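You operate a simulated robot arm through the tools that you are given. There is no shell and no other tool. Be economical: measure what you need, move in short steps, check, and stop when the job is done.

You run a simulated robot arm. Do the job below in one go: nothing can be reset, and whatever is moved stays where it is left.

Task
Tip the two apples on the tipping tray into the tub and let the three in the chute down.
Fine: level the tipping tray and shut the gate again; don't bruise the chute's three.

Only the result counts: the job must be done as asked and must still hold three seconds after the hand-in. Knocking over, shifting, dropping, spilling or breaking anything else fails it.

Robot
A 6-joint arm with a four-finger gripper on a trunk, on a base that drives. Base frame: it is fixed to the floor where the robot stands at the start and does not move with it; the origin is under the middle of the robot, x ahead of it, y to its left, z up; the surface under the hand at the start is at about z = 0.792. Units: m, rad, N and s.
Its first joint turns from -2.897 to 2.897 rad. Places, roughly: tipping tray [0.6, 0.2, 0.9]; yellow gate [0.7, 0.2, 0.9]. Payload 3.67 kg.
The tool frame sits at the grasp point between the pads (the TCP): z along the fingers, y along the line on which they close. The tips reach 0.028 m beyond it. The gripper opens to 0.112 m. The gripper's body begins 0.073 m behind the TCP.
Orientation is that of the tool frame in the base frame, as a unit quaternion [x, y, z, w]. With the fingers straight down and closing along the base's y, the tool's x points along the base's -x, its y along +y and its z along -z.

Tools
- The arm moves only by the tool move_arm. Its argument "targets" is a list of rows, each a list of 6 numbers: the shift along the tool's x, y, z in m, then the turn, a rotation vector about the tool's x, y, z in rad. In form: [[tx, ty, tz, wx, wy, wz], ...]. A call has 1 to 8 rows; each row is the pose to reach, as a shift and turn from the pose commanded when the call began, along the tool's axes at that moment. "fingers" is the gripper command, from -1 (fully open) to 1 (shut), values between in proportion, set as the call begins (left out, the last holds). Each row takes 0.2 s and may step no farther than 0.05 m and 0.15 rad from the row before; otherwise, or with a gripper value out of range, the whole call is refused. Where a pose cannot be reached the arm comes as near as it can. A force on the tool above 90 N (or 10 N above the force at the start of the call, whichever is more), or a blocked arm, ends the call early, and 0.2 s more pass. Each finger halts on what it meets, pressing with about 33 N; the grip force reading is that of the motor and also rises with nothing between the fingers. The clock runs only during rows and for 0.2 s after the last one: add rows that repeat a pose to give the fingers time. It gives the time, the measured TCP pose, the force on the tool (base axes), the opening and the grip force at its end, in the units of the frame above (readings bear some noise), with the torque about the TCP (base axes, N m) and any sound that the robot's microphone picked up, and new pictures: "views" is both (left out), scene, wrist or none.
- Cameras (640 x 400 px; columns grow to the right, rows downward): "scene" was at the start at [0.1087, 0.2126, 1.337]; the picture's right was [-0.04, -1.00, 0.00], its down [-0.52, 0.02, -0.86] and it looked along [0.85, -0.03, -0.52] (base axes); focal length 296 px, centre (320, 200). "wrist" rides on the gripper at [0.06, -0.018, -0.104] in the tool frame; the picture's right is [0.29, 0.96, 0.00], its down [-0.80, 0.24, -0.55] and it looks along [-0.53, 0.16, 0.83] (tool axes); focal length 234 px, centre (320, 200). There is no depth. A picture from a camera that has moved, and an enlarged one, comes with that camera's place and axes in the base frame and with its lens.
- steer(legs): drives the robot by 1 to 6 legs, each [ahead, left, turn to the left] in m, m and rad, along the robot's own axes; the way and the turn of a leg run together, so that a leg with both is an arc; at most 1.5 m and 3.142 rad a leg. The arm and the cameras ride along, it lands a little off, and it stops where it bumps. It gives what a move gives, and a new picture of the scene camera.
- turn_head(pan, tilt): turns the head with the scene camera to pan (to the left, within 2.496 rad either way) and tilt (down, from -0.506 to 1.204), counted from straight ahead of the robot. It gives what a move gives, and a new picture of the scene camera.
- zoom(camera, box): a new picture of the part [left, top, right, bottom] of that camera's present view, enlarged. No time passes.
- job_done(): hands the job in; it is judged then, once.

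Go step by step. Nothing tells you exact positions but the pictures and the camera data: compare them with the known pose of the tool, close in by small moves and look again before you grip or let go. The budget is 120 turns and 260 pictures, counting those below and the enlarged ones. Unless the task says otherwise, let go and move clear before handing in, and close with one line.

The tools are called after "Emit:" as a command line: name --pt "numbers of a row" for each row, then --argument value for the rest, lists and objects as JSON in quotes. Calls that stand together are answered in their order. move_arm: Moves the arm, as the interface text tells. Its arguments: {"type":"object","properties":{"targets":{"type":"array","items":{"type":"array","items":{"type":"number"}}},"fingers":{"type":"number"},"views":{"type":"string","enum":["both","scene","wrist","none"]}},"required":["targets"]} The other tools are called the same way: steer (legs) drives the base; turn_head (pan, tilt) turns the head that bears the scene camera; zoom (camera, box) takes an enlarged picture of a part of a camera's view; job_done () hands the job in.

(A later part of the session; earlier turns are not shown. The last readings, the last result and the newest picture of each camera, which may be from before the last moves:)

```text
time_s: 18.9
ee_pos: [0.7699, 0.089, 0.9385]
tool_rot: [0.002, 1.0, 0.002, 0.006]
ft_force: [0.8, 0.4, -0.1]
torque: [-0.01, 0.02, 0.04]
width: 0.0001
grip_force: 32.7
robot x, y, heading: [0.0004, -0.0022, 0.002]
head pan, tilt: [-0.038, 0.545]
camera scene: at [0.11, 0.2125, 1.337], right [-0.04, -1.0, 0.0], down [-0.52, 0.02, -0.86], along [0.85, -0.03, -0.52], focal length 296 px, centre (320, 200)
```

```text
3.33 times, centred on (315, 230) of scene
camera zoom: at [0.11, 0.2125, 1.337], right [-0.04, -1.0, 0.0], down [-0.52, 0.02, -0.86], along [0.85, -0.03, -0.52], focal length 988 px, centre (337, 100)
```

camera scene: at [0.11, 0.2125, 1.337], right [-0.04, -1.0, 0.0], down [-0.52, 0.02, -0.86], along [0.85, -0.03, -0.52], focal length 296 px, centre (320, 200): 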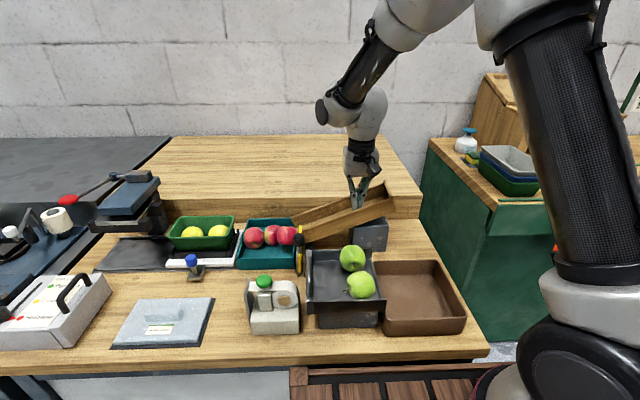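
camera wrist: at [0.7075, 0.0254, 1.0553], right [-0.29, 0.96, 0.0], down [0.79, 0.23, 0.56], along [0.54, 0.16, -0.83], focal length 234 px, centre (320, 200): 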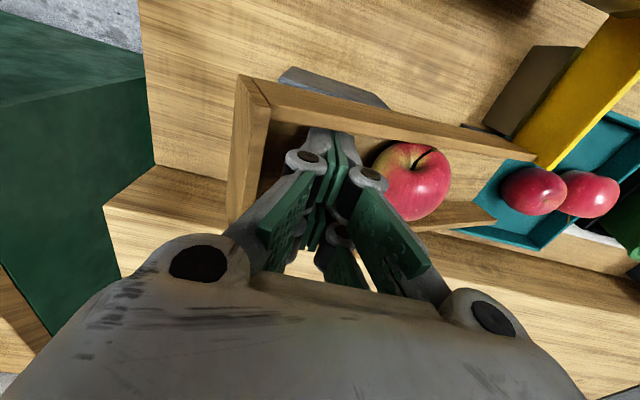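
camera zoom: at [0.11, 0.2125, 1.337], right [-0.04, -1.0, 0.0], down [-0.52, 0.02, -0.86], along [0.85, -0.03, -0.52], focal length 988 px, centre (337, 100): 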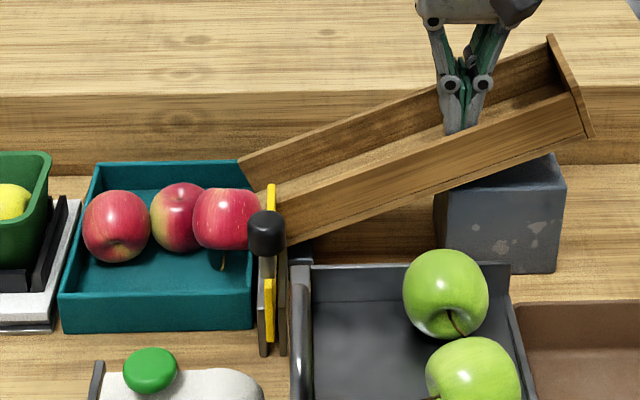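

All three red apples are out of the chute and in the teal tray. I'll lift out and look from above whether the third is clear of the gate's path.

Emit:
move_arm --pt "0 0 -0.045 0 0 0" --pt "0 0 -0.09 0 0 0" --pt "0.02 0.02 -0.125 0 0 0" --pt "0.06 0.05 -0.125 0 0 0" --pt "0.09 0.08 -0.125 0 0 0" --pt "0.12 0.11 -0.125 0 0 0" --pt "0.15 0.13 -0.125 0 0 0" --pt "0.185 0.156 -0.125 0 0 0" --views "both"

Emit:
zoom --camera "scene" --box '[230, 190, 350, 290]'

Emit:
zoom --camera "wrist" --box '[240, 0, 440, 160]'

```text
time_s: 20.7
ee_pos: [0.5825, 0.2443, 1.0586]
tool_rot: [0.002, 1.0, 0.003, 0.005]
ft_force: [1.0, -0.5, -0.7]
torque: [-0.02, 0.0, -0.04]
width: 0.0002
grip_force: 32.9
robot x, y, heading: [-0.0003, -0.0002, 0.001]
head pan, tilt: [-0.038, 0.545]
camera scene: at [0.1103, 0.2124, 1.337], right [-0.04, -1.0, 0.0], down [-0.52, 0.02, -0.86], along [0.85, -0.03, -0.52], focal length 296 px, centre (320, 200)
camera wrist: at [0.5204, 0.2263, 1.1612], right [-0.28, 0.96, 0.0], down [0.79, 0.23, 0.56], along [0.54, 0.16, -0.83], focal length 234 px, centre (320, 200)
```

scene: 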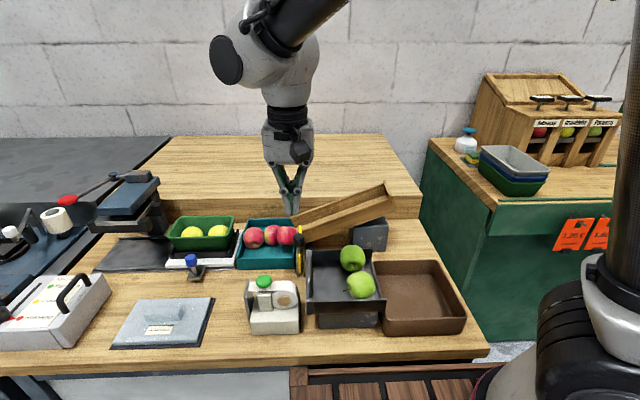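
wrist: 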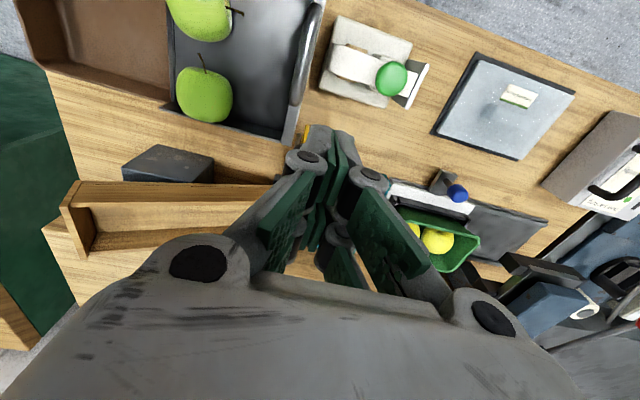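

```text
4.00 times, centred on (290, 240) of scene
camera zoom: at [0.1103, 0.2124, 1.337], right [-0.04, -1.0, 0.0], down [-0.52, 0.02, -0.86], along [0.85, -0.03, -0.52], focal length 1186 px, centre (440, 40)
```

zoom: 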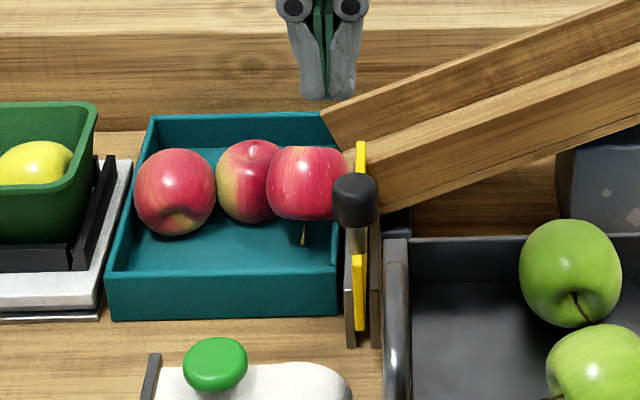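

```text
2.50 times, centred on (340, 80) of wrist
camera zoom: at [0.5204, 0.2263, 1.1612], right [-0.28, 0.96, 0.0], down [0.79, 0.23, 0.56], along [0.54, 0.16, -0.83], focal length 585 px, centre (270, 500)
```

zoom: 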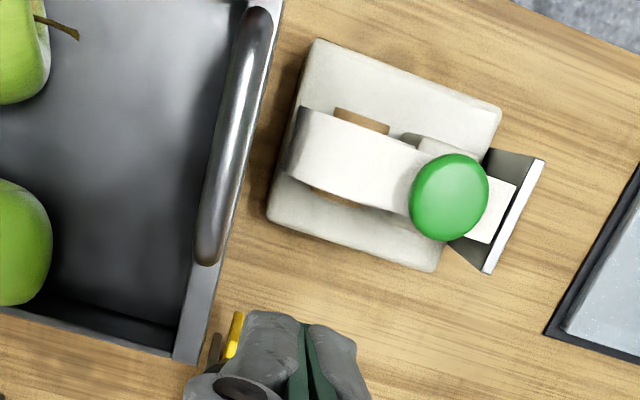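

The third apple rests close to the gate's plane, so I want a clear view before closing. I'll turn the gripper a quarter round again above the knob, for both the view and gripping.

Emit:
move_arm --pt "-0.006 0 0 0 0 0.143" --pt "-0.012 0 0 0 0 0.286" --pt "-0.018 0 0 0 0 0.429" --pt "-0.024 0 0 0 0 0.572" --pt "-0.03 0 0 0 0 0.715" --pt "-0.036 0 0 0 0 0.858" --pt "-0.042 -0.003 0 0 0 1.0" --pt "-0.05 -0.003 0 0 0 1.143" --fingers 0.25 --views "none"

Emit:
move_arm --pt "0 0 0 0 0 0.143" --pt "0 0 0 0 0 0.286" --pt "0 0 0 0 0 0.424" --pt "0 0 0 0 0 0.424" --views "wrist"

Emit:
zoom --camera "wrist" --box '[290, 0, 540, 160]'

```text
time_s: 22.5
ee_pos: [0.6333, 0.2416, 1.0609]
tool_rot: [0.543, 0.839, 0.005, 0.003]
ft_force: [0.5, 0.1, 0.8]
torque: [-0.02, 0.0, 0.0]
width: 0.042
grip_force: 0.0
robot x, y, heading: [-0.0008, -0.0017, 0.0]
head pan, tilt: [-0.038, 0.545]
```

```text
time_s: 23.5
ee_pos: [0.6345, 0.2418, 1.0602]
tool_rot: [0.707, 0.707, 0.006, 0.002]
ft_force: [-0.9, 0.4, 0.4]
torque: [0.0, 0.0, -0.03]
width: 0.042
grip_force: 0.0
robot x, y, heading: [0.0054, -0.0015, -0.001]
head pan, tilt: [-0.038, 0.545]
camera wrist: at [0.6145, 0.302, 1.1644], right [0.96, 0.29, 0.01], down [0.23, -0.8, 0.55], along [0.17, -0.53, -0.83], focal length 234 px, centre (320, 200)
```

wrist: 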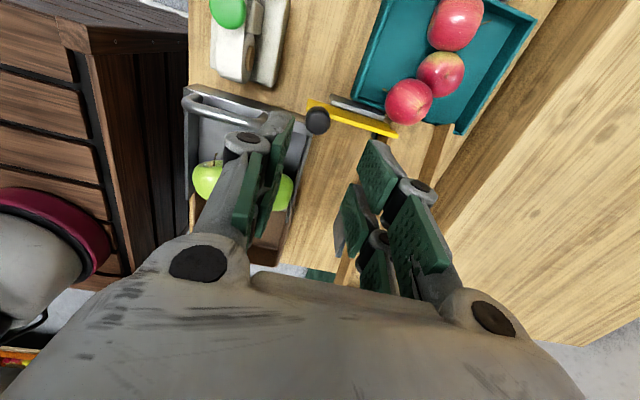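

```text
2.50 times, centred on (415, 80) of wrist
camera zoom: at [0.6145, 0.302, 1.1644], right [0.96, 0.29, 0.01], down [0.23, -0.8, 0.55], along [0.17, -0.53, -0.83], focal length 585 px, centre (82, 500)
```

zoom: 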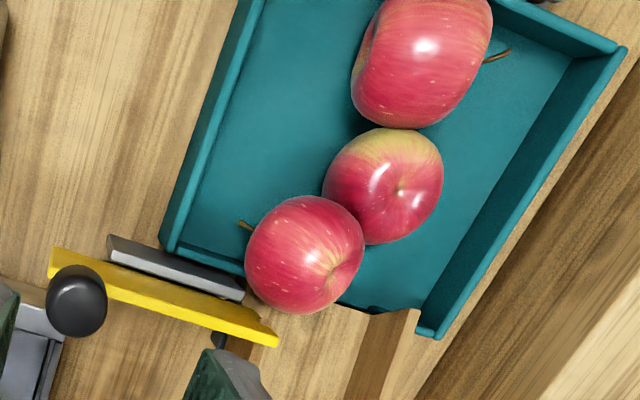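

The third apple lies in the teal tray with about 5–8 mm to the gate's path, so closing should pass it. The knob is at about (0.635, 0.239); I'll go down onto it.

Emit:
move_arm --pt "0 0 0.045 0 0 0" --pt "0 0 0.09 0 0 0" --pt "0 0 0.12 0 0 0" --pt "-0.001 0 0.131 0 0 0" --pt "-0.001 0 0.131 0 0 0" --views "both"

Emit:
zoom --camera "wrist" --box '[230, 0, 480, 220]'

```text
time_s: 24.7
ee_pos: [0.6363, 0.2426, 0.9309]
tool_rot: [0.706, 0.708, 0.006, 0.002]
ft_force: [-0.5, 0.5, -0.8]
torque: [0.01, 0.0, 0.0]
width: 0.0421
grip_force: 0.1
robot x, y, heading: [0.0015, -0.0014, 0.005]
head pan, tilt: [-0.038, 0.545]
camera scene: at [0.11, 0.2126, 1.337], right [-0.04, -1.0, 0.0], down [-0.52, 0.02, -0.86], along [0.85, -0.03, -0.52], focal length 296 px, centre (320, 200)
camera wrist: at [0.616, 0.3015, 1.034], right [0.96, 0.29, 0.01], down [0.23, -0.8, 0.55], along [0.17, -0.53, -0.83], focal length 234 px, centre (320, 200)
```

scene: 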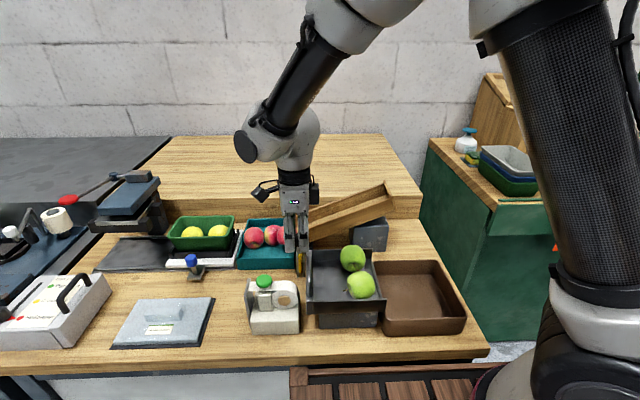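
wrist: 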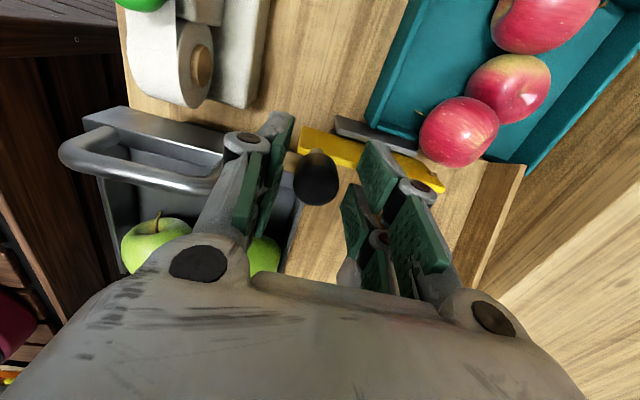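

```text
1.82 times, centred on (355, 110) of wrist
camera zoom: at [0.616, 0.3015, 1.034], right [0.96, 0.29, 0.01], down [0.23, -0.8, 0.55], along [0.17, -0.53, -0.83], focal length 426 px, centre (256, 364)
```

zoom: 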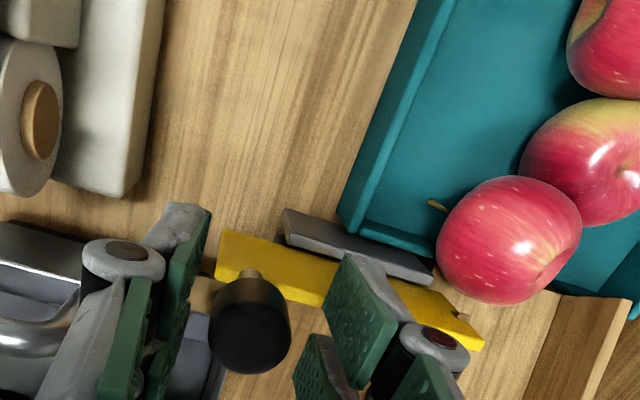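

Emit:
move_arm --pt "0 0 0.002 0 0 0" --pt "0 0 0.002 0 0 0" --fingers 1 --views "none"

Emit:
move_arm --pt "0 0.008 0 0 0 0" --pt "0 0.016 0 0 0 0" --pt "0 0.022 0 0 0 0" --pt "0 0.028 0 0 0 0" --views "wrist"

Emit:
zoom --camera "wrist" --box '[230, 0, 480, 220]'

```text
time_s: 25.3
ee_pos: [0.6352, 0.242, 0.9293]
tool_rot: [0.707, 0.708, 0.007, 0.003]
ft_force: [-0.3, -3.6, 25.2]
torque: [-0.47, 0.0, -0.04]
width: 0.0248
grip_force: 45.3
robot x, y, heading: [0.0022, -0.0012, 0.002]
head pan, tilt: [-0.038, 0.545]
```

```text
time_s: 26.3
ee_pos: [0.6627, 0.2423, 0.9296]
tool_rot: [0.707, 0.708, 0.006, 0.003]
ft_force: [-1.0, -0.9, 28.8]
torque: [-0.47, 0.0, -0.04]
width: 0.0248
grip_force: 44.8
robot x, y, heading: [-0.003, -0.001, -0.002]
head pan, tilt: [-0.038, 0.545]
camera wrist: at [0.6425, 0.3014, 1.0333], right [0.96, 0.29, 0.01], down [0.23, -0.8, 0.55], along [0.17, -0.53, -0.83], focal length 234 px, centre (320, 200)
```

wrist: 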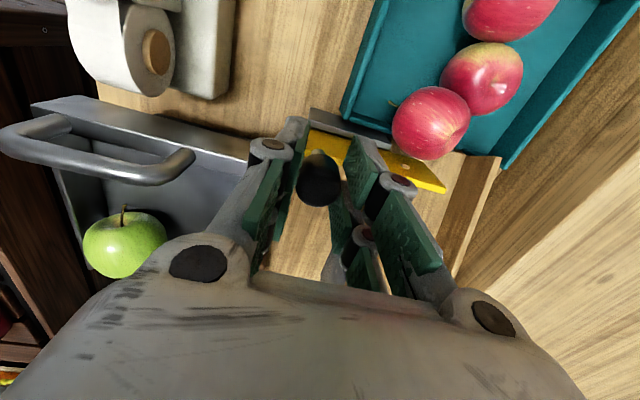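

```text
1.82 times, centred on (355, 110) of wrist
camera zoom: at [0.6425, 0.3014, 1.0333], right [0.96, 0.29, 0.01], down [0.23, -0.8, 0.55], along [0.17, -0.53, -0.83], focal length 426 px, centre (256, 364)
```

zoom: 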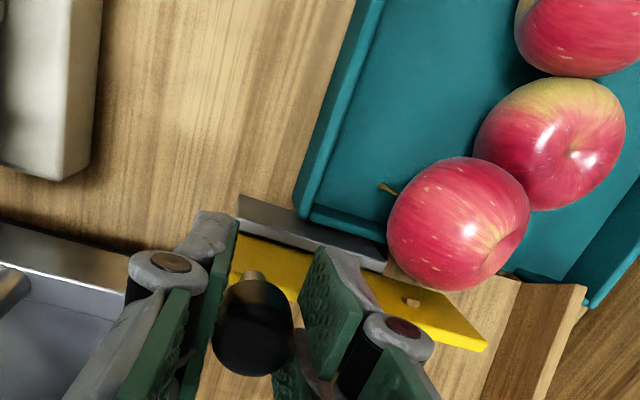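

Gate passes the apple with a small gap and the apple hasn't moved. Continue slowly to shut.

Emit:
move_arm --pt "0 0.008 0 0 0 0" --pt "0 0.016 0 0 0 0" --pt "0 0.024 0 0 0 0" --pt "0 0.032 0 0 0 0" --pt "0 0.04 0 0 0 0" --pt "0 0.045 0 0 0 0" --views "wrist"

Emit:
zoom --camera "wrist" --box '[230, 0, 480, 220]'

```text
time_s: 27.7
ee_pos: [0.7065, 0.2432, 0.9298]
tool_rot: [0.706, 0.708, 0.006, 0.002]
ft_force: [0.5, -3.2, 29.6]
torque: [-0.42, -0.09, 0.02]
width: 0.0248
grip_force: 44.9
robot x, y, heading: [-0.0005, 0.0002, -0.003]
head pan, tilt: [-0.038, 0.545]
camera wrist: at [0.6871, 0.3013, 1.0332], right [0.96, 0.29, 0.01], down [0.23, -0.8, 0.55], along [0.17, -0.53, -0.83], focal length 234 px, centre (320, 200)
```

wrist: 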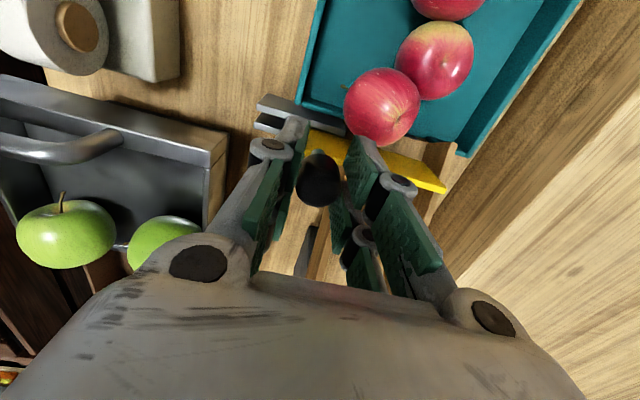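

```text
1.82 times, centred on (355, 110) of wrist
camera zoom: at [0.6871, 0.3013, 1.0332], right [0.96, 0.29, 0.01], down [0.23, -0.8, 0.55], along [0.17, -0.53, -0.83], focal length 426 px, centre (256, 364)
```

zoom: 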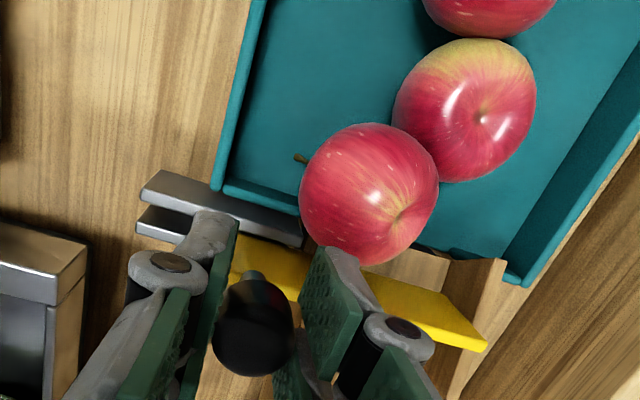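

Nearly shut (0.7065 of about 0.711). I'll push the last few millimetres to the stop.

Emit:
move_arm --pt "0 0.003 0 0 0 0" --pt "0 0.005 0 0 0 0" --pt "0 0.007 0 0 0 0" --views "none"

```text
time_s: 28.5
ee_pos: [0.7123, 0.2413, 0.9298]
tool_rot: [0.707, 0.707, 0.006, 0.002]
ft_force: [-8.5, 4.4, 22.5]
torque: [0.38, 0.23, -0.08]
width: 0.0251
grip_force: 45.0
robot x, y, heading: [0.0034, -0.0025, 0.001]
head pan, tilt: [-0.038, 0.545]
```

Gate is at its stop. Release and lift clear.

Emit:
move_arm --pt "0 0 0 0 0 0" --pt "0 0 0 0 0 0" --fingers 0.25 --views "none"

Emit:
move_arm --pt "0 0 -0.03 0 0 0" --pt "0 0 -0.07 0 0 0" --pt "0 0 -0.12 0 0 0" --views "both"

Emit:
zoom --camera "scene" --box '[230, 190, 350, 290]'

```text
time_s: 29.1
ee_pos: [0.7139, 0.2413, 0.928]
tool_rot: [0.707, 0.707, 0.005, 0.003]
ft_force: [1.0, 0.3, 0.4]
torque: [0.01, 0.01, -0.01]
width: 0.042
grip_force: 0.0
robot x, y, heading: [0.0024, 0.0029, 0.002]
head pan, tilt: [-0.038, 0.545]
```

```text
time_s: 29.9
ee_pos: [0.7143, 0.2412, 1.0493]
tool_rot: [0.706, 0.708, 0.005, 0.001]
ft_force: [0.4, 0.6, -0.4]
torque: [0.0, 0.05, 0.0]
width: 0.0419
grip_force: 0.1
robot x, y, heading: [-0.0006, 0.0017, -0.002]
head pan, tilt: [-0.038, 0.545]
camera scene: at [0.1103, 0.2128, 1.3369], right [-0.04, -1.0, 0.0], down [-0.52, 0.02, -0.86], along [0.85, -0.03, -0.52], focal length 296 px, centre (320, 200)
camera wrist: at [0.6943, 0.3013, 1.1519], right [0.96, 0.29, 0.01], down [0.23, -0.8, 0.55], along [0.17, -0.53, -0.83], focal length 234 px, centre (320, 200)
```

scene: 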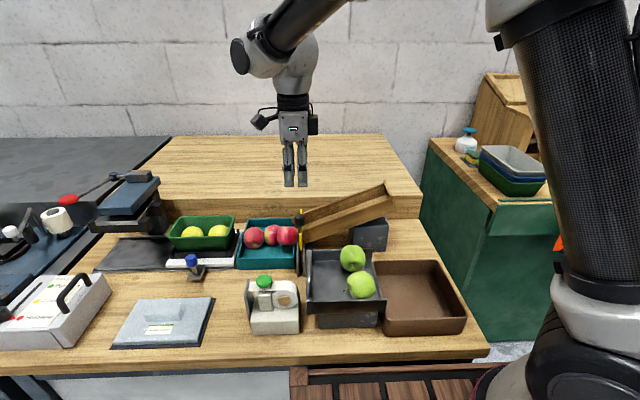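
wrist: 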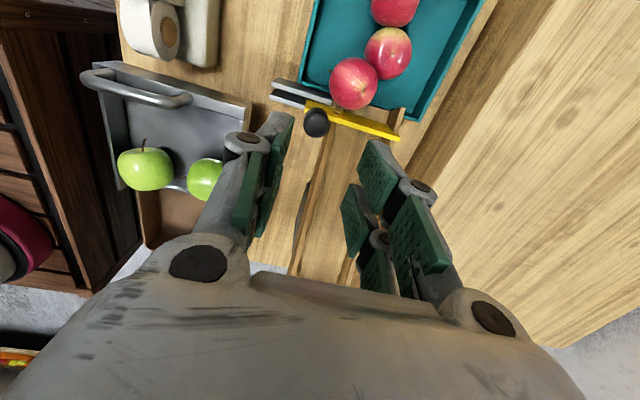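

```text
4.00 times, centred on (290, 240) of scene
camera zoom: at [0.1103, 0.2128, 1.3369], right [-0.04, -1.0, 0.0], down [-0.52, 0.02, -0.86], along [0.85, -0.03, -0.52], focal length 1186 px, centre (440, 40)
```

zoom: 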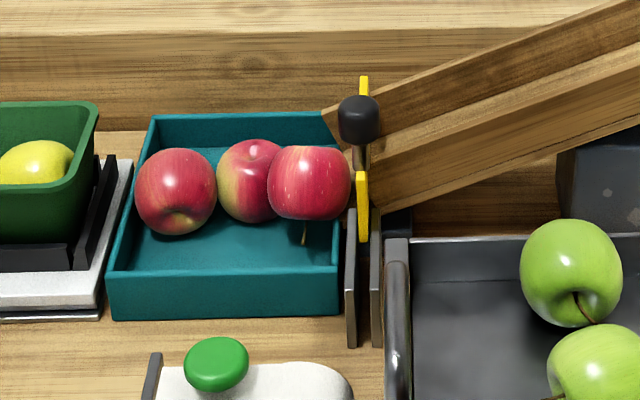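

Gate shut, the three red apples settled in the teal tray. Now the tipping tray: study its handle and hinge.

Emit:
zoom --camera "scene" --box '[290, 230, 480, 345]'

Emit:
zoom --camera "wrist" --box '[60, 40, 280, 200]'

```text
3.37 times, centred on (385, 288) of scene
camera zoom: at [0.1103, 0.2128, 1.3369], right [-0.04, -1.0, 0.0], down [-0.52, 0.02, -0.86], along [0.85, -0.03, -0.52], focal length 998 px, centre (101, -95)
```

zoom: 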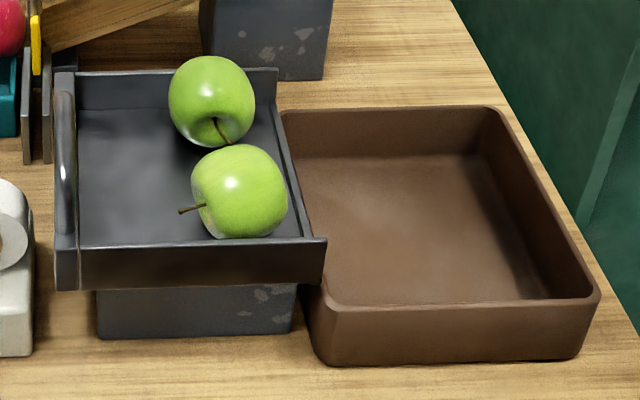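

```text
2.50 times, centred on (170, 120) of wrist
camera zoom: at [0.6943, 0.3013, 1.1519], right [0.96, 0.29, 0.01], down [0.23, -0.8, 0.55], along [0.17, -0.53, -0.83], focal length 585 px, centre (695, 400)
```

zoom: 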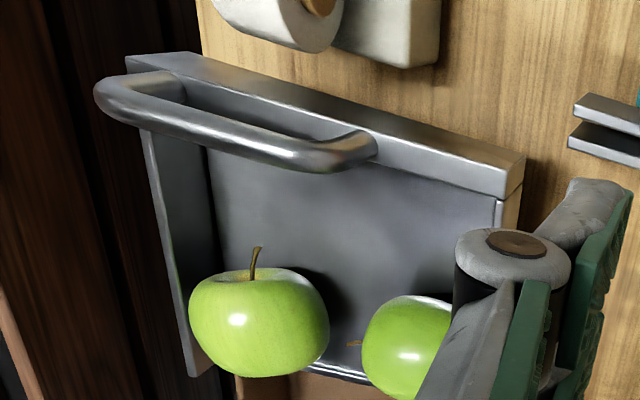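

The handle is a bail standing on the tray's left wall: bar along x from about 0.50 to 0.58 at y ≈ 0.219, z ≈ 0.92; the open right edge (y ≈ 0.07) overhangs the tub. It is near my inner reach, so I'll back the base up by 0.12 m.

Emit:
steer --legs '[[-0.12, 0, 0]]'

```text
time_s: 31.2
ee_pos: [0.5939, 0.2406, 1.048]
tool_rot: [0.707, 0.707, 0.007, 0.002]
ft_force: [-0.3, -0.3, 0.0]
torque: [0.02, -0.01, 0.02]
width: 0.0419
grip_force: 0.1
robot x, y, heading: [-0.12, -0.0016, -0.003]
head pan, tilt: [-0.038, 0.545]
camera scene: at [-0.0101, 0.2126, 1.337], right [-0.04, -1.0, 0.0], down [-0.52, 0.02, -0.86], along [0.85, -0.03, -0.52], focal length 296 px, centre (320, 200)
```

scene: 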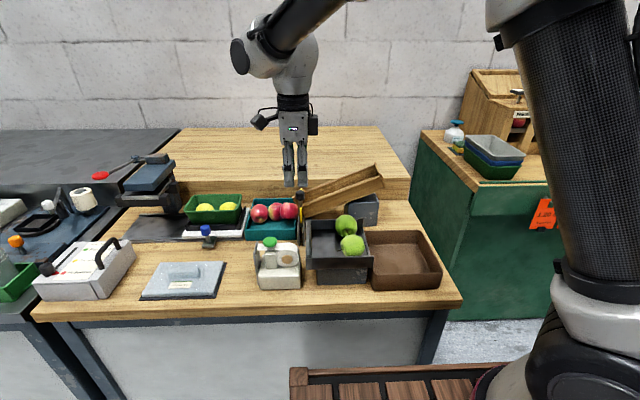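

Emit:
move_arm --pt "-0.003 -0.006 0 0 0 -0.143" --pt "-0.006 -0.012 0 0 0 -0.286" --pt "-0.009 -0.018 0 0 0 -0.429" --pt "-0.012 -0.024 0 0 0 -0.572" --pt "-0.015 -0.03 0 0 0 -0.715" --pt "-0.018 -0.036 0 0 0 -0.858" --pt "-0.02 -0.042 0 0 0 -1.0" --pt "-0.022 -0.049 0 0 0 -1.143" --fingers 0.1 --views "none"

Emit:
move_arm --pt "0 0 0 0 0 -0.143" --pt "0 0 0 0 0 -0.286" --pt "0 0 0 0 0 -0.428" --pt "0 0 0 0 0 -0.428" --views "both"

Emit:
zoom --camera "scene" --box '[250, 130, 410, 290]'

Emit:
zoom --camera "wrist" --box '[180, 0, 440, 200]'

```text
time_s: 33.0
ee_pos: [0.545, 0.2185, 1.0481]
tool_rot: [0.212, 0.977, 0.003, 0.006]
ft_force: [-0.1, -0.3, 0.1]
torque: [-0.04, 0.0, 0.0]
width: 0.0502
grip_force: 0.0
robot x, y, heading: [-0.1186, 0.0006, 0.003]
head pan, tilt: [-0.038, 0.545]
```

```text
time_s: 34.0
ee_pos: [0.5445, 0.2181, 1.0485]
tool_rot: [-0.002, 1.0, 0.003, 0.006]
ft_force: [0.4, -0.5, 0.4]
torque: [-0.01, 0.0, 0.01]
width: 0.0506
grip_force: 0.1
robot x, y, heading: [-0.1201, 0.0004, -0.004]
head pan, tilt: [-0.038, 0.545]
camera scene: at [-0.0101, 0.2126, 1.337], right [-0.04, -1.0, 0.0], down [-0.52, 0.02, -0.86], along [0.85, -0.03, -0.52], focal length 296 px, centre (320, 200)
camera wrist: at [0.4832, 0.1997, 1.1504], right [-0.29, 0.96, 0.0], down [0.79, 0.24, 0.56], along [0.54, 0.16, -0.83], focal length 234 px, centre (320, 200)
```

scene: 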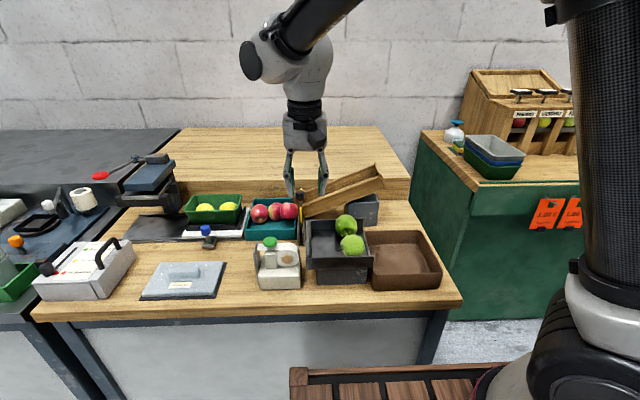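
wrist: 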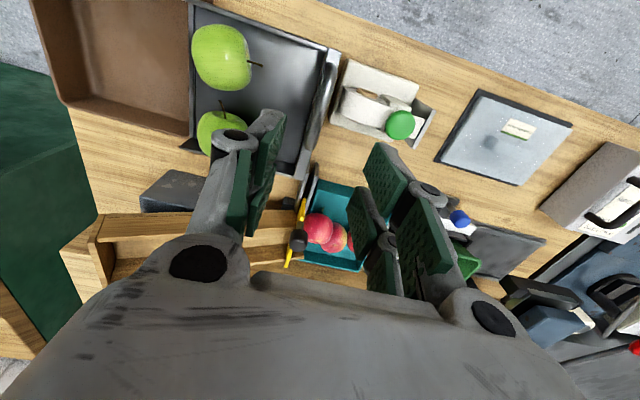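

```text
2.50 times, centred on (330, 210) of scene
camera zoom: at [-0.0101, 0.2126, 1.337], right [-0.04, -1.0, 0.0], down [-0.52, 0.02, -0.86], along [0.85, -0.03, -0.52], focal length 741 px, centre (295, 175)
```

zoom: 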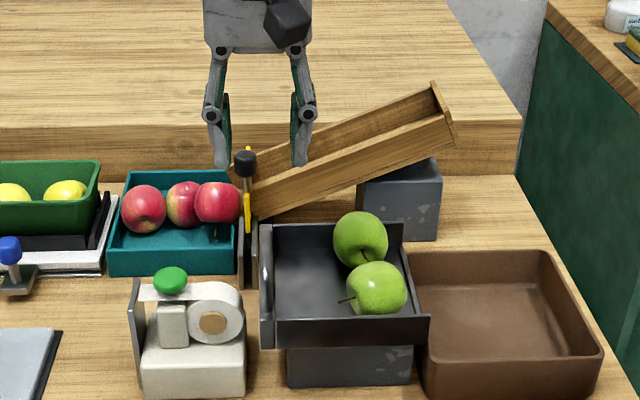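

```text
2.00 times, centred on (310, 100) of wrist
camera zoom: at [0.4832, 0.1997, 1.1504], right [-0.29, 0.96, 0.0], down [0.79, 0.24, 0.56], along [0.54, 0.16, -0.83], focal length 468 px, centre (340, 400)
```

zoom: 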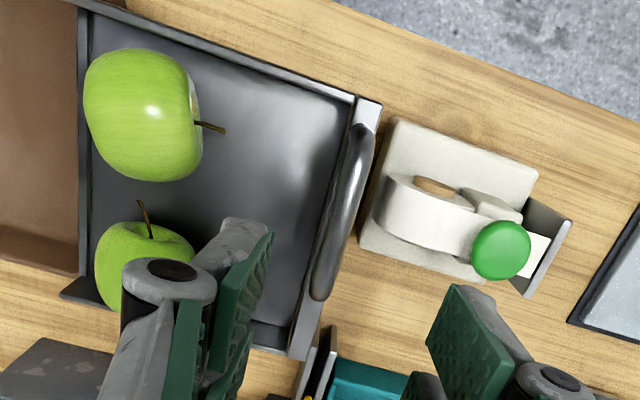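

The bar is centred near (0.535, 0.217, 0.918), and the tape dispenser is just left of it (edge y ≈ 0.245), so I'll narrow the opening and approach in two stages.

Emit:
move_arm --pt "0.01 -0.001 0.04 0 0 0" --pt "0.01 -0.001 0.08 0 0 0" --pt "0.01 -0.001 0.08 0 0 0" --fingers 0.37 --views "both"

Emit:
zoom --camera "scene" --box '[260, 180, 380, 290]'

Emit:
zoom --camera "wrist" --box '[220, 0, 440, 200]'

```text
time_s: 34.8
ee_pos: [0.5356, 0.2177, 0.9669]
tool_rot: [0.0, 1.0, 0.003, 0.006]
ft_force: [0.0, -0.5, 0.1]
torque: [0.0, -0.01, 0.02]
width: 0.0354
grip_force: 0.0
robot x, y, heading: [-0.1188, -0.0013, 0.001]
head pan, tilt: [-0.038, 0.545]
camera scene: at [-0.0101, 0.2126, 1.337], right [-0.04, -1.0, 0.0], down [-0.52, 0.02, -0.86], along [0.85, -0.03, -0.52], focal length 296 px, centre (320, 200)
camera wrist: at [0.4742, 0.1994, 1.0697], right [-0.29, 0.96, 0.0], down [0.79, 0.24, 0.56], along [0.54, 0.16, -0.83], focal length 234 px, centre (320, 200)
```

scene: 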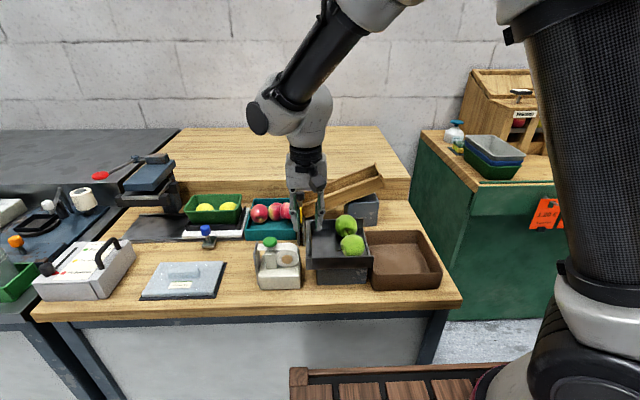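
wrist: 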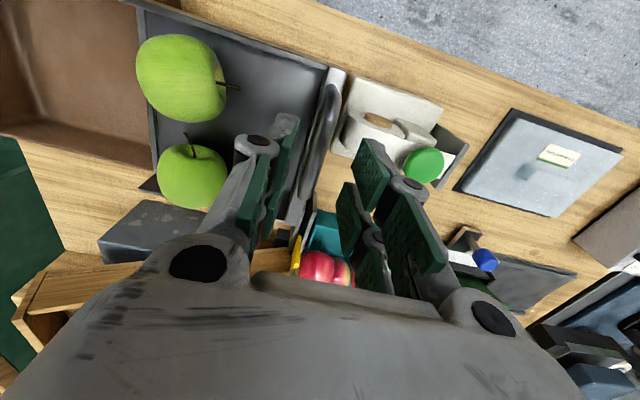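

```text
3.64 times, centred on (320, 235) of scene
camera zoom: at [-0.0101, 0.2126, 1.337], right [-0.04, -1.0, 0.0], down [-0.52, 0.02, -0.86], along [0.85, -0.03, -0.52], focal length 1078 px, centre (320, 73)
```

zoom: 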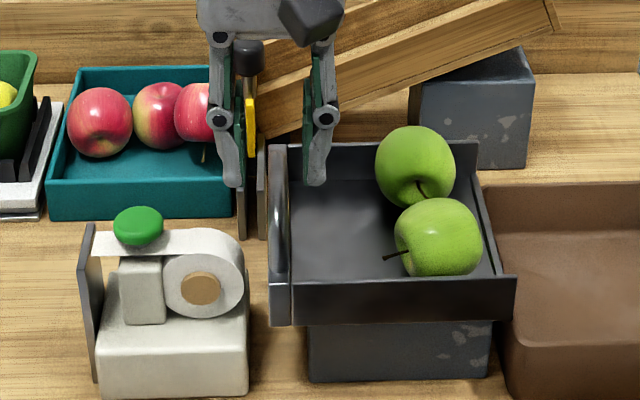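

```text
2.00 times, centred on (330, 100) of wrist
camera zoom: at [0.4742, 0.1994, 1.0697], right [-0.29, 0.96, 0.0], down [0.79, 0.24, 0.56], along [0.54, 0.16, -0.83], focal length 468 px, centre (300, 400)
```

zoom: 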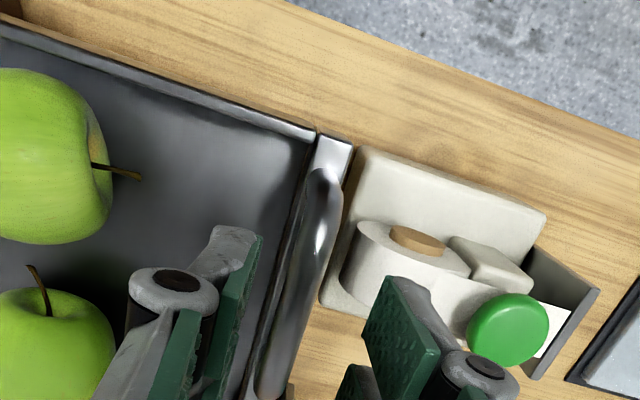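

Aligned over the bar (y ≈ 0.2167). Down to TCP z ≈ 0.918 and close.

Emit:
move_arm --pt "0 -0.001 0.03 0 0 0" --pt "0 -0.001 0.047 0 0 0" --pt "0 -0.001 0.047 0 0 0" --views "both"

Emit:
zoom --camera "scene" --box '[260, 180, 380, 290]'

Emit:
zoom --camera "wrist" --box '[220, 0, 440, 200]'

```text
time_s: 35.6
ee_pos: [0.5368, 0.2175, 0.9222]
tool_rot: [0.001, 1.0, 0.003, 0.006]
ft_force: [0.5, 0.0, 0.6]
torque: [-0.02, 0.0, 0.0]
width: 0.0352
grip_force: 0.0
robot x, y, heading: [-0.1198, -0.0008, -0.006]
head pan, tilt: [-0.038, 0.545]
camera scene: at [-0.0101, 0.2126, 1.337], right [-0.04, -1.0, 0.0], down [-0.52, 0.02, -0.86], along [0.85, -0.03, -0.52], focal length 296 px, centre (320, 200)
camera wrist: at [0.4748, 0.1992, 1.0241], right [-0.29, 0.96, 0.0], down [0.79, 0.24, 0.56], along [0.54, 0.16, -0.83], focal length 234 px, centre (320, 200)
```

scene: 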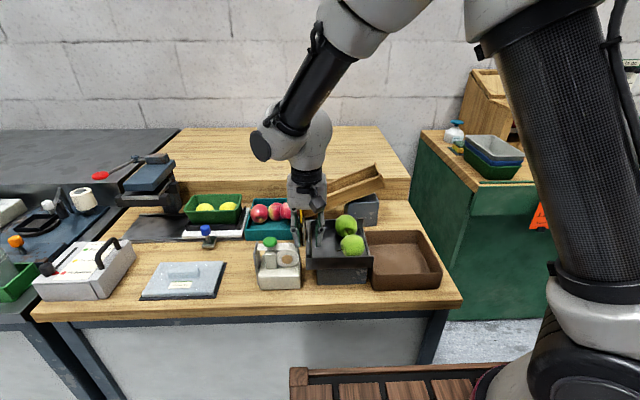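
wrist: 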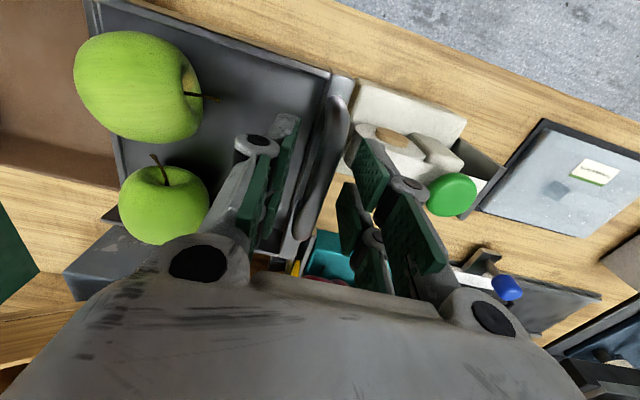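

```text
3.64 times, centred on (320, 235) of scene
camera zoom: at [-0.0101, 0.2126, 1.337], right [-0.04, -1.0, 0.0], down [-0.52, 0.02, -0.86], along [0.85, -0.03, -0.52], focal length 1078 px, centre (320, 73)
```

zoom: 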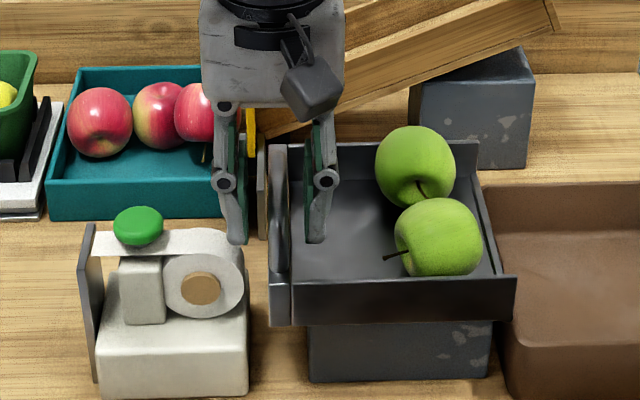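

```text
2.00 times, centred on (330, 100) of wrist
camera zoom: at [0.4748, 0.1992, 1.0241], right [-0.29, 0.96, 0.0], down [0.79, 0.24, 0.56], along [0.54, 0.16, -0.83], focal length 468 px, centre (300, 400)
```

zoom: 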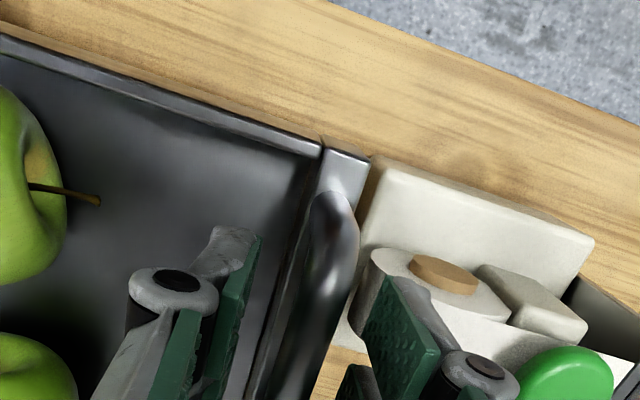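

The bar is between the fingers, with no contact. Close.

Emit:
move_arm --pt "0 0 0 0 0 0" --pt "0 0 0 0 0 0" --fingers 1 --views "scene"

Emit:
zoom --camera "scene" --box '[260, 180, 380, 290]'

```text
time_s: 36.2
ee_pos: [0.5369, 0.2166, 0.9214]
tool_rot: [0.0, 1.0, 0.001, 0.005]
ft_force: [2.1, -10.6, -2.9]
torque: [-0.06, 0.17, -0.18]
width: 0.0106
grip_force: 45.7
robot x, y, heading: [-0.1182, -0.001, -0.006]
head pan, tilt: [-0.038, 0.545]
camera scene: at [-0.0099, 0.2121, 1.337], right [-0.04, -1.0, 0.0], down [-0.52, 0.02, -0.86], along [0.85, -0.03, -0.52], focal length 296 px, centre (320, 200)
```

scene: 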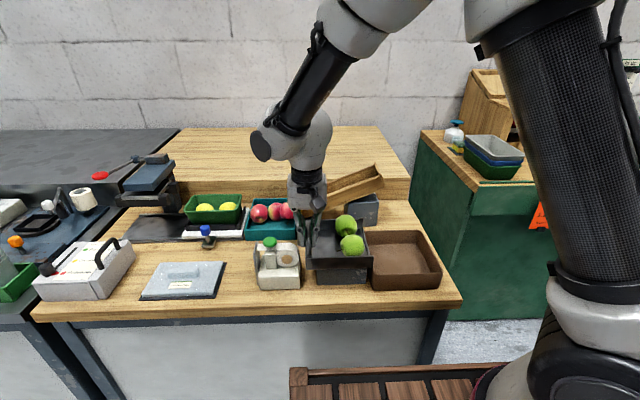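

```text
3.64 times, centred on (320, 235) of scene
camera zoom: at [-0.0099, 0.2121, 1.337], right [-0.04, -1.0, 0.0], down [-0.52, 0.02, -0.86], along [0.85, -0.03, -0.52], focal length 1078 px, centre (320, 73)
```

zoom: 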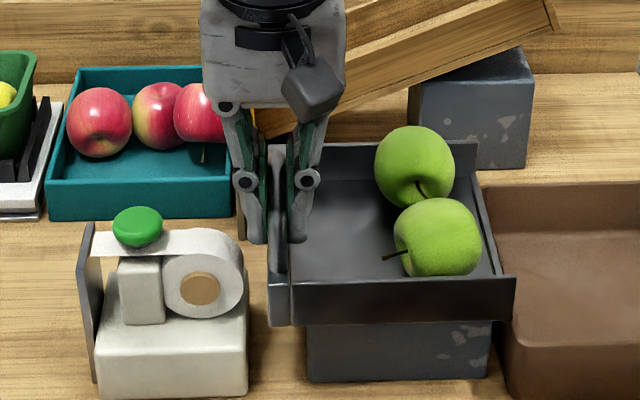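

The bar is gripped (0.0106 m). I'll lift a trial 0.1 rad about a supposed hinge at the right lower edge (y ≈ 0.075, z ≈ 0.855).

Emit:
move_arm --pt "0 -0.0035 -0.007 -0.05 0 0" --pt "0 -0.0073 -0.0138 -0.1 0 0" --pt "0 -0.0073 -0.0138 -0.1 0 0" --views "scene"

Emit:
zoom --camera "scene" --box '[260, 180, 420, 300]'

```text
time_s: 37.0
ee_pos: [0.536, 0.2091, 0.9339]
tool_rot: [0.0, 0.999, 0.053, 0.006]
ft_force: [8.6, -19.0, -13.5]
torque: [-0.01, -0.76, -0.47]
width: 0.0104
grip_force: 44.9
robot x, y, heading: [-0.1173, -0.0022, 0.004]
head pan, tilt: [-0.038, 0.545]
camera scene: at [-0.0093, 0.2119, 1.337], right [-0.04, -1.0, 0.0], down [-0.52, 0.02, -0.86], along [0.85, -0.03, -0.52], focal length 296 px, centre (320, 200)
```

scene: 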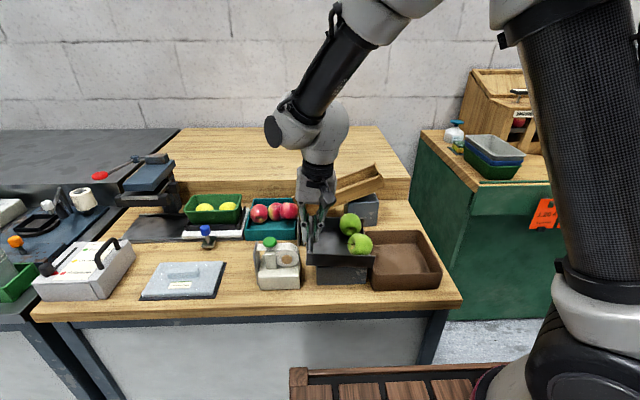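

```text
3.33 times, centred on (340, 240) of scene
camera zoom: at [-0.0093, 0.2119, 1.337], right [-0.04, -1.0, 0.0], down [-0.52, 0.02, -0.86], along [0.85, -0.03, -0.52], focal length 988 px, centre (253, 67)
```

zoom: 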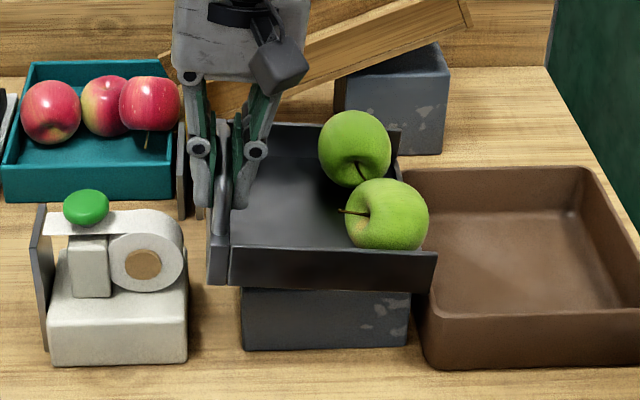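

The tray pivots as supposed, with mild forces. Continue another 0.3 rad.

Emit:
move_arm --pt "0 -0.0073 -0.0138 -0.1 0 0" --pt "0 -0.0159 -0.0268 -0.2 0 0" --pt "0 -0.0258 -0.0389 -0.3 0 0" --pt "0 -0.0258 -0.0389 -0.3 0 0" --views "scene"

Emit:
zoom --camera "scene" --box '[260, 180, 450, 300]'

```text
time_s: 38.0
ee_pos: [0.5369, 0.1796, 0.9705]
tool_rot: [-0.002, 0.979, 0.201, 0.006]
ft_force: [-0.6, -14.8, -18.8]
torque: [0.05, 0.24, -0.97]
width: 0.0112
grip_force: 45.0
robot x, y, heading: [-0.1225, -0.0016, -0.003]
head pan, tilt: [-0.038, 0.545]
camera scene: at [-0.0096, 0.2122, 1.337], right [-0.04, -1.0, 0.0], down [-0.52, 0.02, -0.86], along [0.85, -0.03, -0.52], focal length 296 px, centre (320, 200)
```

scene: 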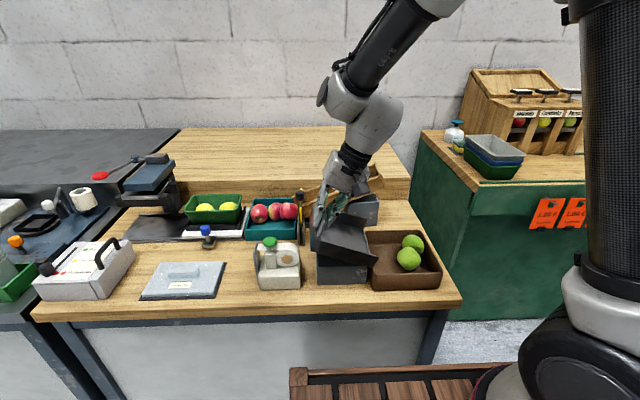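

```text
3.33 times, centred on (355, 240) of scene
camera zoom: at [-0.0096, 0.2122, 1.337], right [-0.04, -1.0, 0.0], down [-0.52, 0.02, -0.86], along [0.85, -0.03, -0.52], focal length 988 px, centre (203, 67)
```

zoom: 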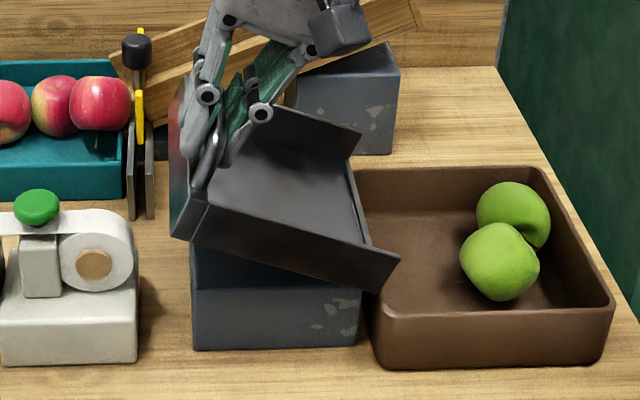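

Both green apples are in the tub. Now I'll lower the tray back level along the same arc.

Emit:
move_arm --pt "0 0.0059 0.0144 0.1 0 0" --pt "0 0.0103 0.0294 0.2 0 0" --pt "0 0.0132 0.0448 0.3 0 0" --pt "0 0.014 0.0526 0.35 0 0" --pt "0 0.0145 0.0603 0.4 0 0" --pt "0 0.0145 0.0603 0.4 0 0" --views "both"

Emit:
zoom --camera "scene" --box '[260, 180, 450, 300]'

```text
time_s: 39.4
ee_pos: [0.5361, 0.216, 0.9215]
tool_rot: [0.0, 1.0, 0.002, 0.006]
ft_force: [12.2, -28.1, 14.3]
torque: [-0.25, 0.95, -0.15]
width: 0.011
grip_force: 44.9
robot x, y, heading: [-0.12, 0.0006, -0.006]
head pan, tilt: [-0.038, 0.545]
camera scene: at [-0.01, 0.2112, 1.3372], right [-0.04, -1.0, 0.0], down [-0.52, 0.02, -0.86], along [0.85, -0.03, -0.52], focal length 296 px, centre (320, 200)
camera wrist: at [0.4747, 0.1983, 1.0238], right [-0.29, 0.96, 0.0], down [0.79, 0.24, 0.56], along [0.54, 0.16, -0.83], focal length 234 px, centre (320, 200)
```

scene: 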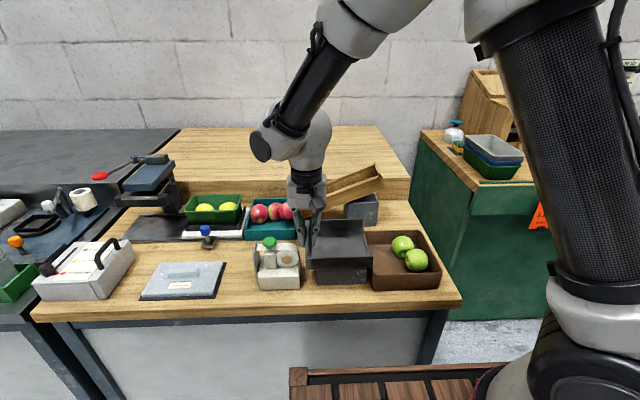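
wrist: 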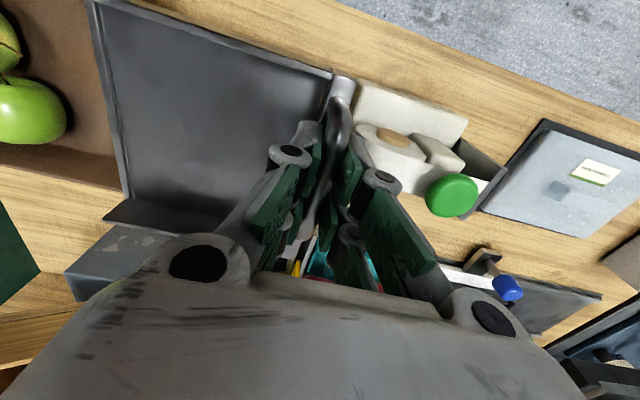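

```text
3.33 times, centred on (355, 240) of scene
camera zoom: at [-0.01, 0.2112, 1.3372], right [-0.04, -1.0, 0.0], down [-0.52, 0.02, -0.86], along [0.85, -0.03, -0.52], focal length 988 px, centre (203, 67)
```

zoom: 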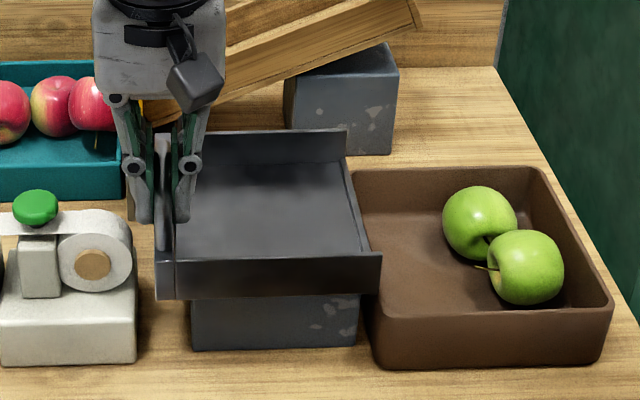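

The tray is back level on its block. I'll ease the side load, release and rise straight up.

Emit:
move_arm --pt "0 -0.0015 0 0 0 0" --pt "0 -0.0015 0 0 0 0" --fingers 0.45 --views "none"

Emit:
move_arm --pt "0 0 -0.03 0 0 0" --pt "0 0 -0.07 0 0 0" --pt "0 0 -0.12 0 0 0" --pt "0 0 -0.16 0 0 0" --pt "0 0 -0.16 0 0 0" --views "both"

Emit:
zoom --camera "scene" --box '[230, 180, 450, 300]'

```text
time_s: 40.0
ee_pos: [0.5351, 0.2174, 0.9213]
tool_rot: [-0.001, 1.0, 0.004, 0.006]
ft_force: [0.2, -0.2, -0.5]
torque: [0.0, -0.03, 0.0]
width: 0.0308
grip_force: 0.1
robot x, y, heading: [-0.1208, -0.0013, -0.008]
head pan, tilt: [-0.038, 0.545]
```

```text
time_s: 41.2
ee_pos: [0.5347, 0.2155, 1.0792]
tool_rot: [0.0, 1.0, 0.002, 0.005]
ft_force: [0.1, 0.7, 0.7]
torque: [0.0, 0.04, 0.0]
width: 0.0308
grip_force: 0.0
robot x, y, heading: [-0.1181, -0.0039, -0.007]
head pan, tilt: [-0.038, 0.545]
camera scene: at [-0.01, 0.2126, 1.337], right [-0.04, -1.0, 0.0], down [-0.52, 0.02, -0.86], along [0.85, -0.03, -0.52], focal length 296 px, centre (320, 200)
camera wrist: at [0.4728, 0.1972, 1.1815], right [-0.29, 0.96, 0.0], down [0.79, 0.24, 0.56], along [0.54, 0.16, -0.83], focal length 234 px, centre (320, 200)
```

scene: 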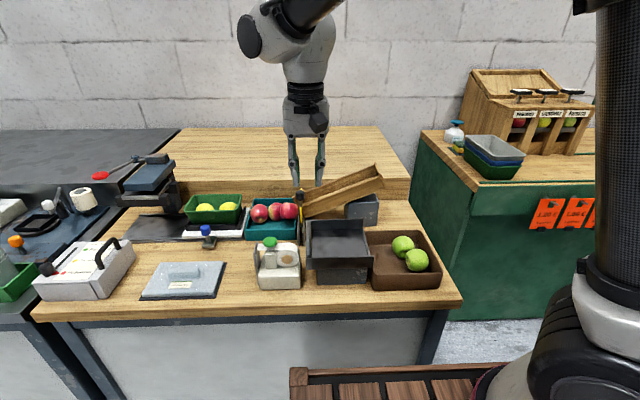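
wrist: 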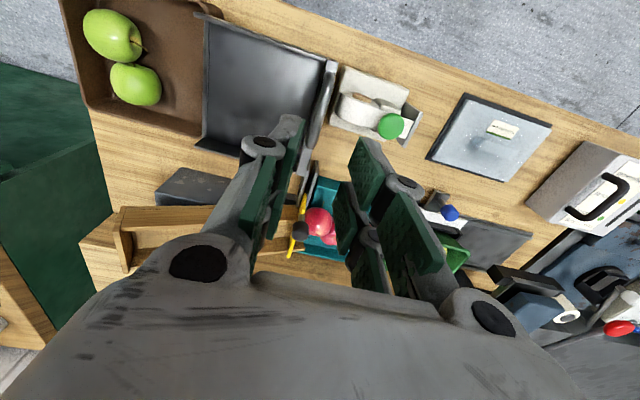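

```text
2.91 times, centred on (340, 240) of scene
camera zoom: at [-0.01, 0.2126, 1.337], right [-0.04, -1.0, 0.0], down [-0.52, 0.02, -0.86], along [0.85, -0.03, -0.52], focal length 862 px, centre (262, 84)
```

zoom: 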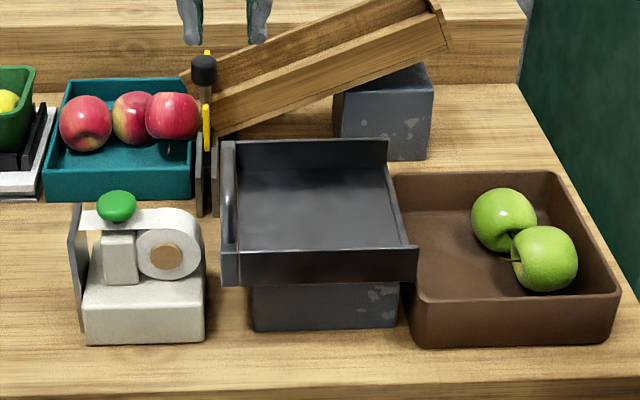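

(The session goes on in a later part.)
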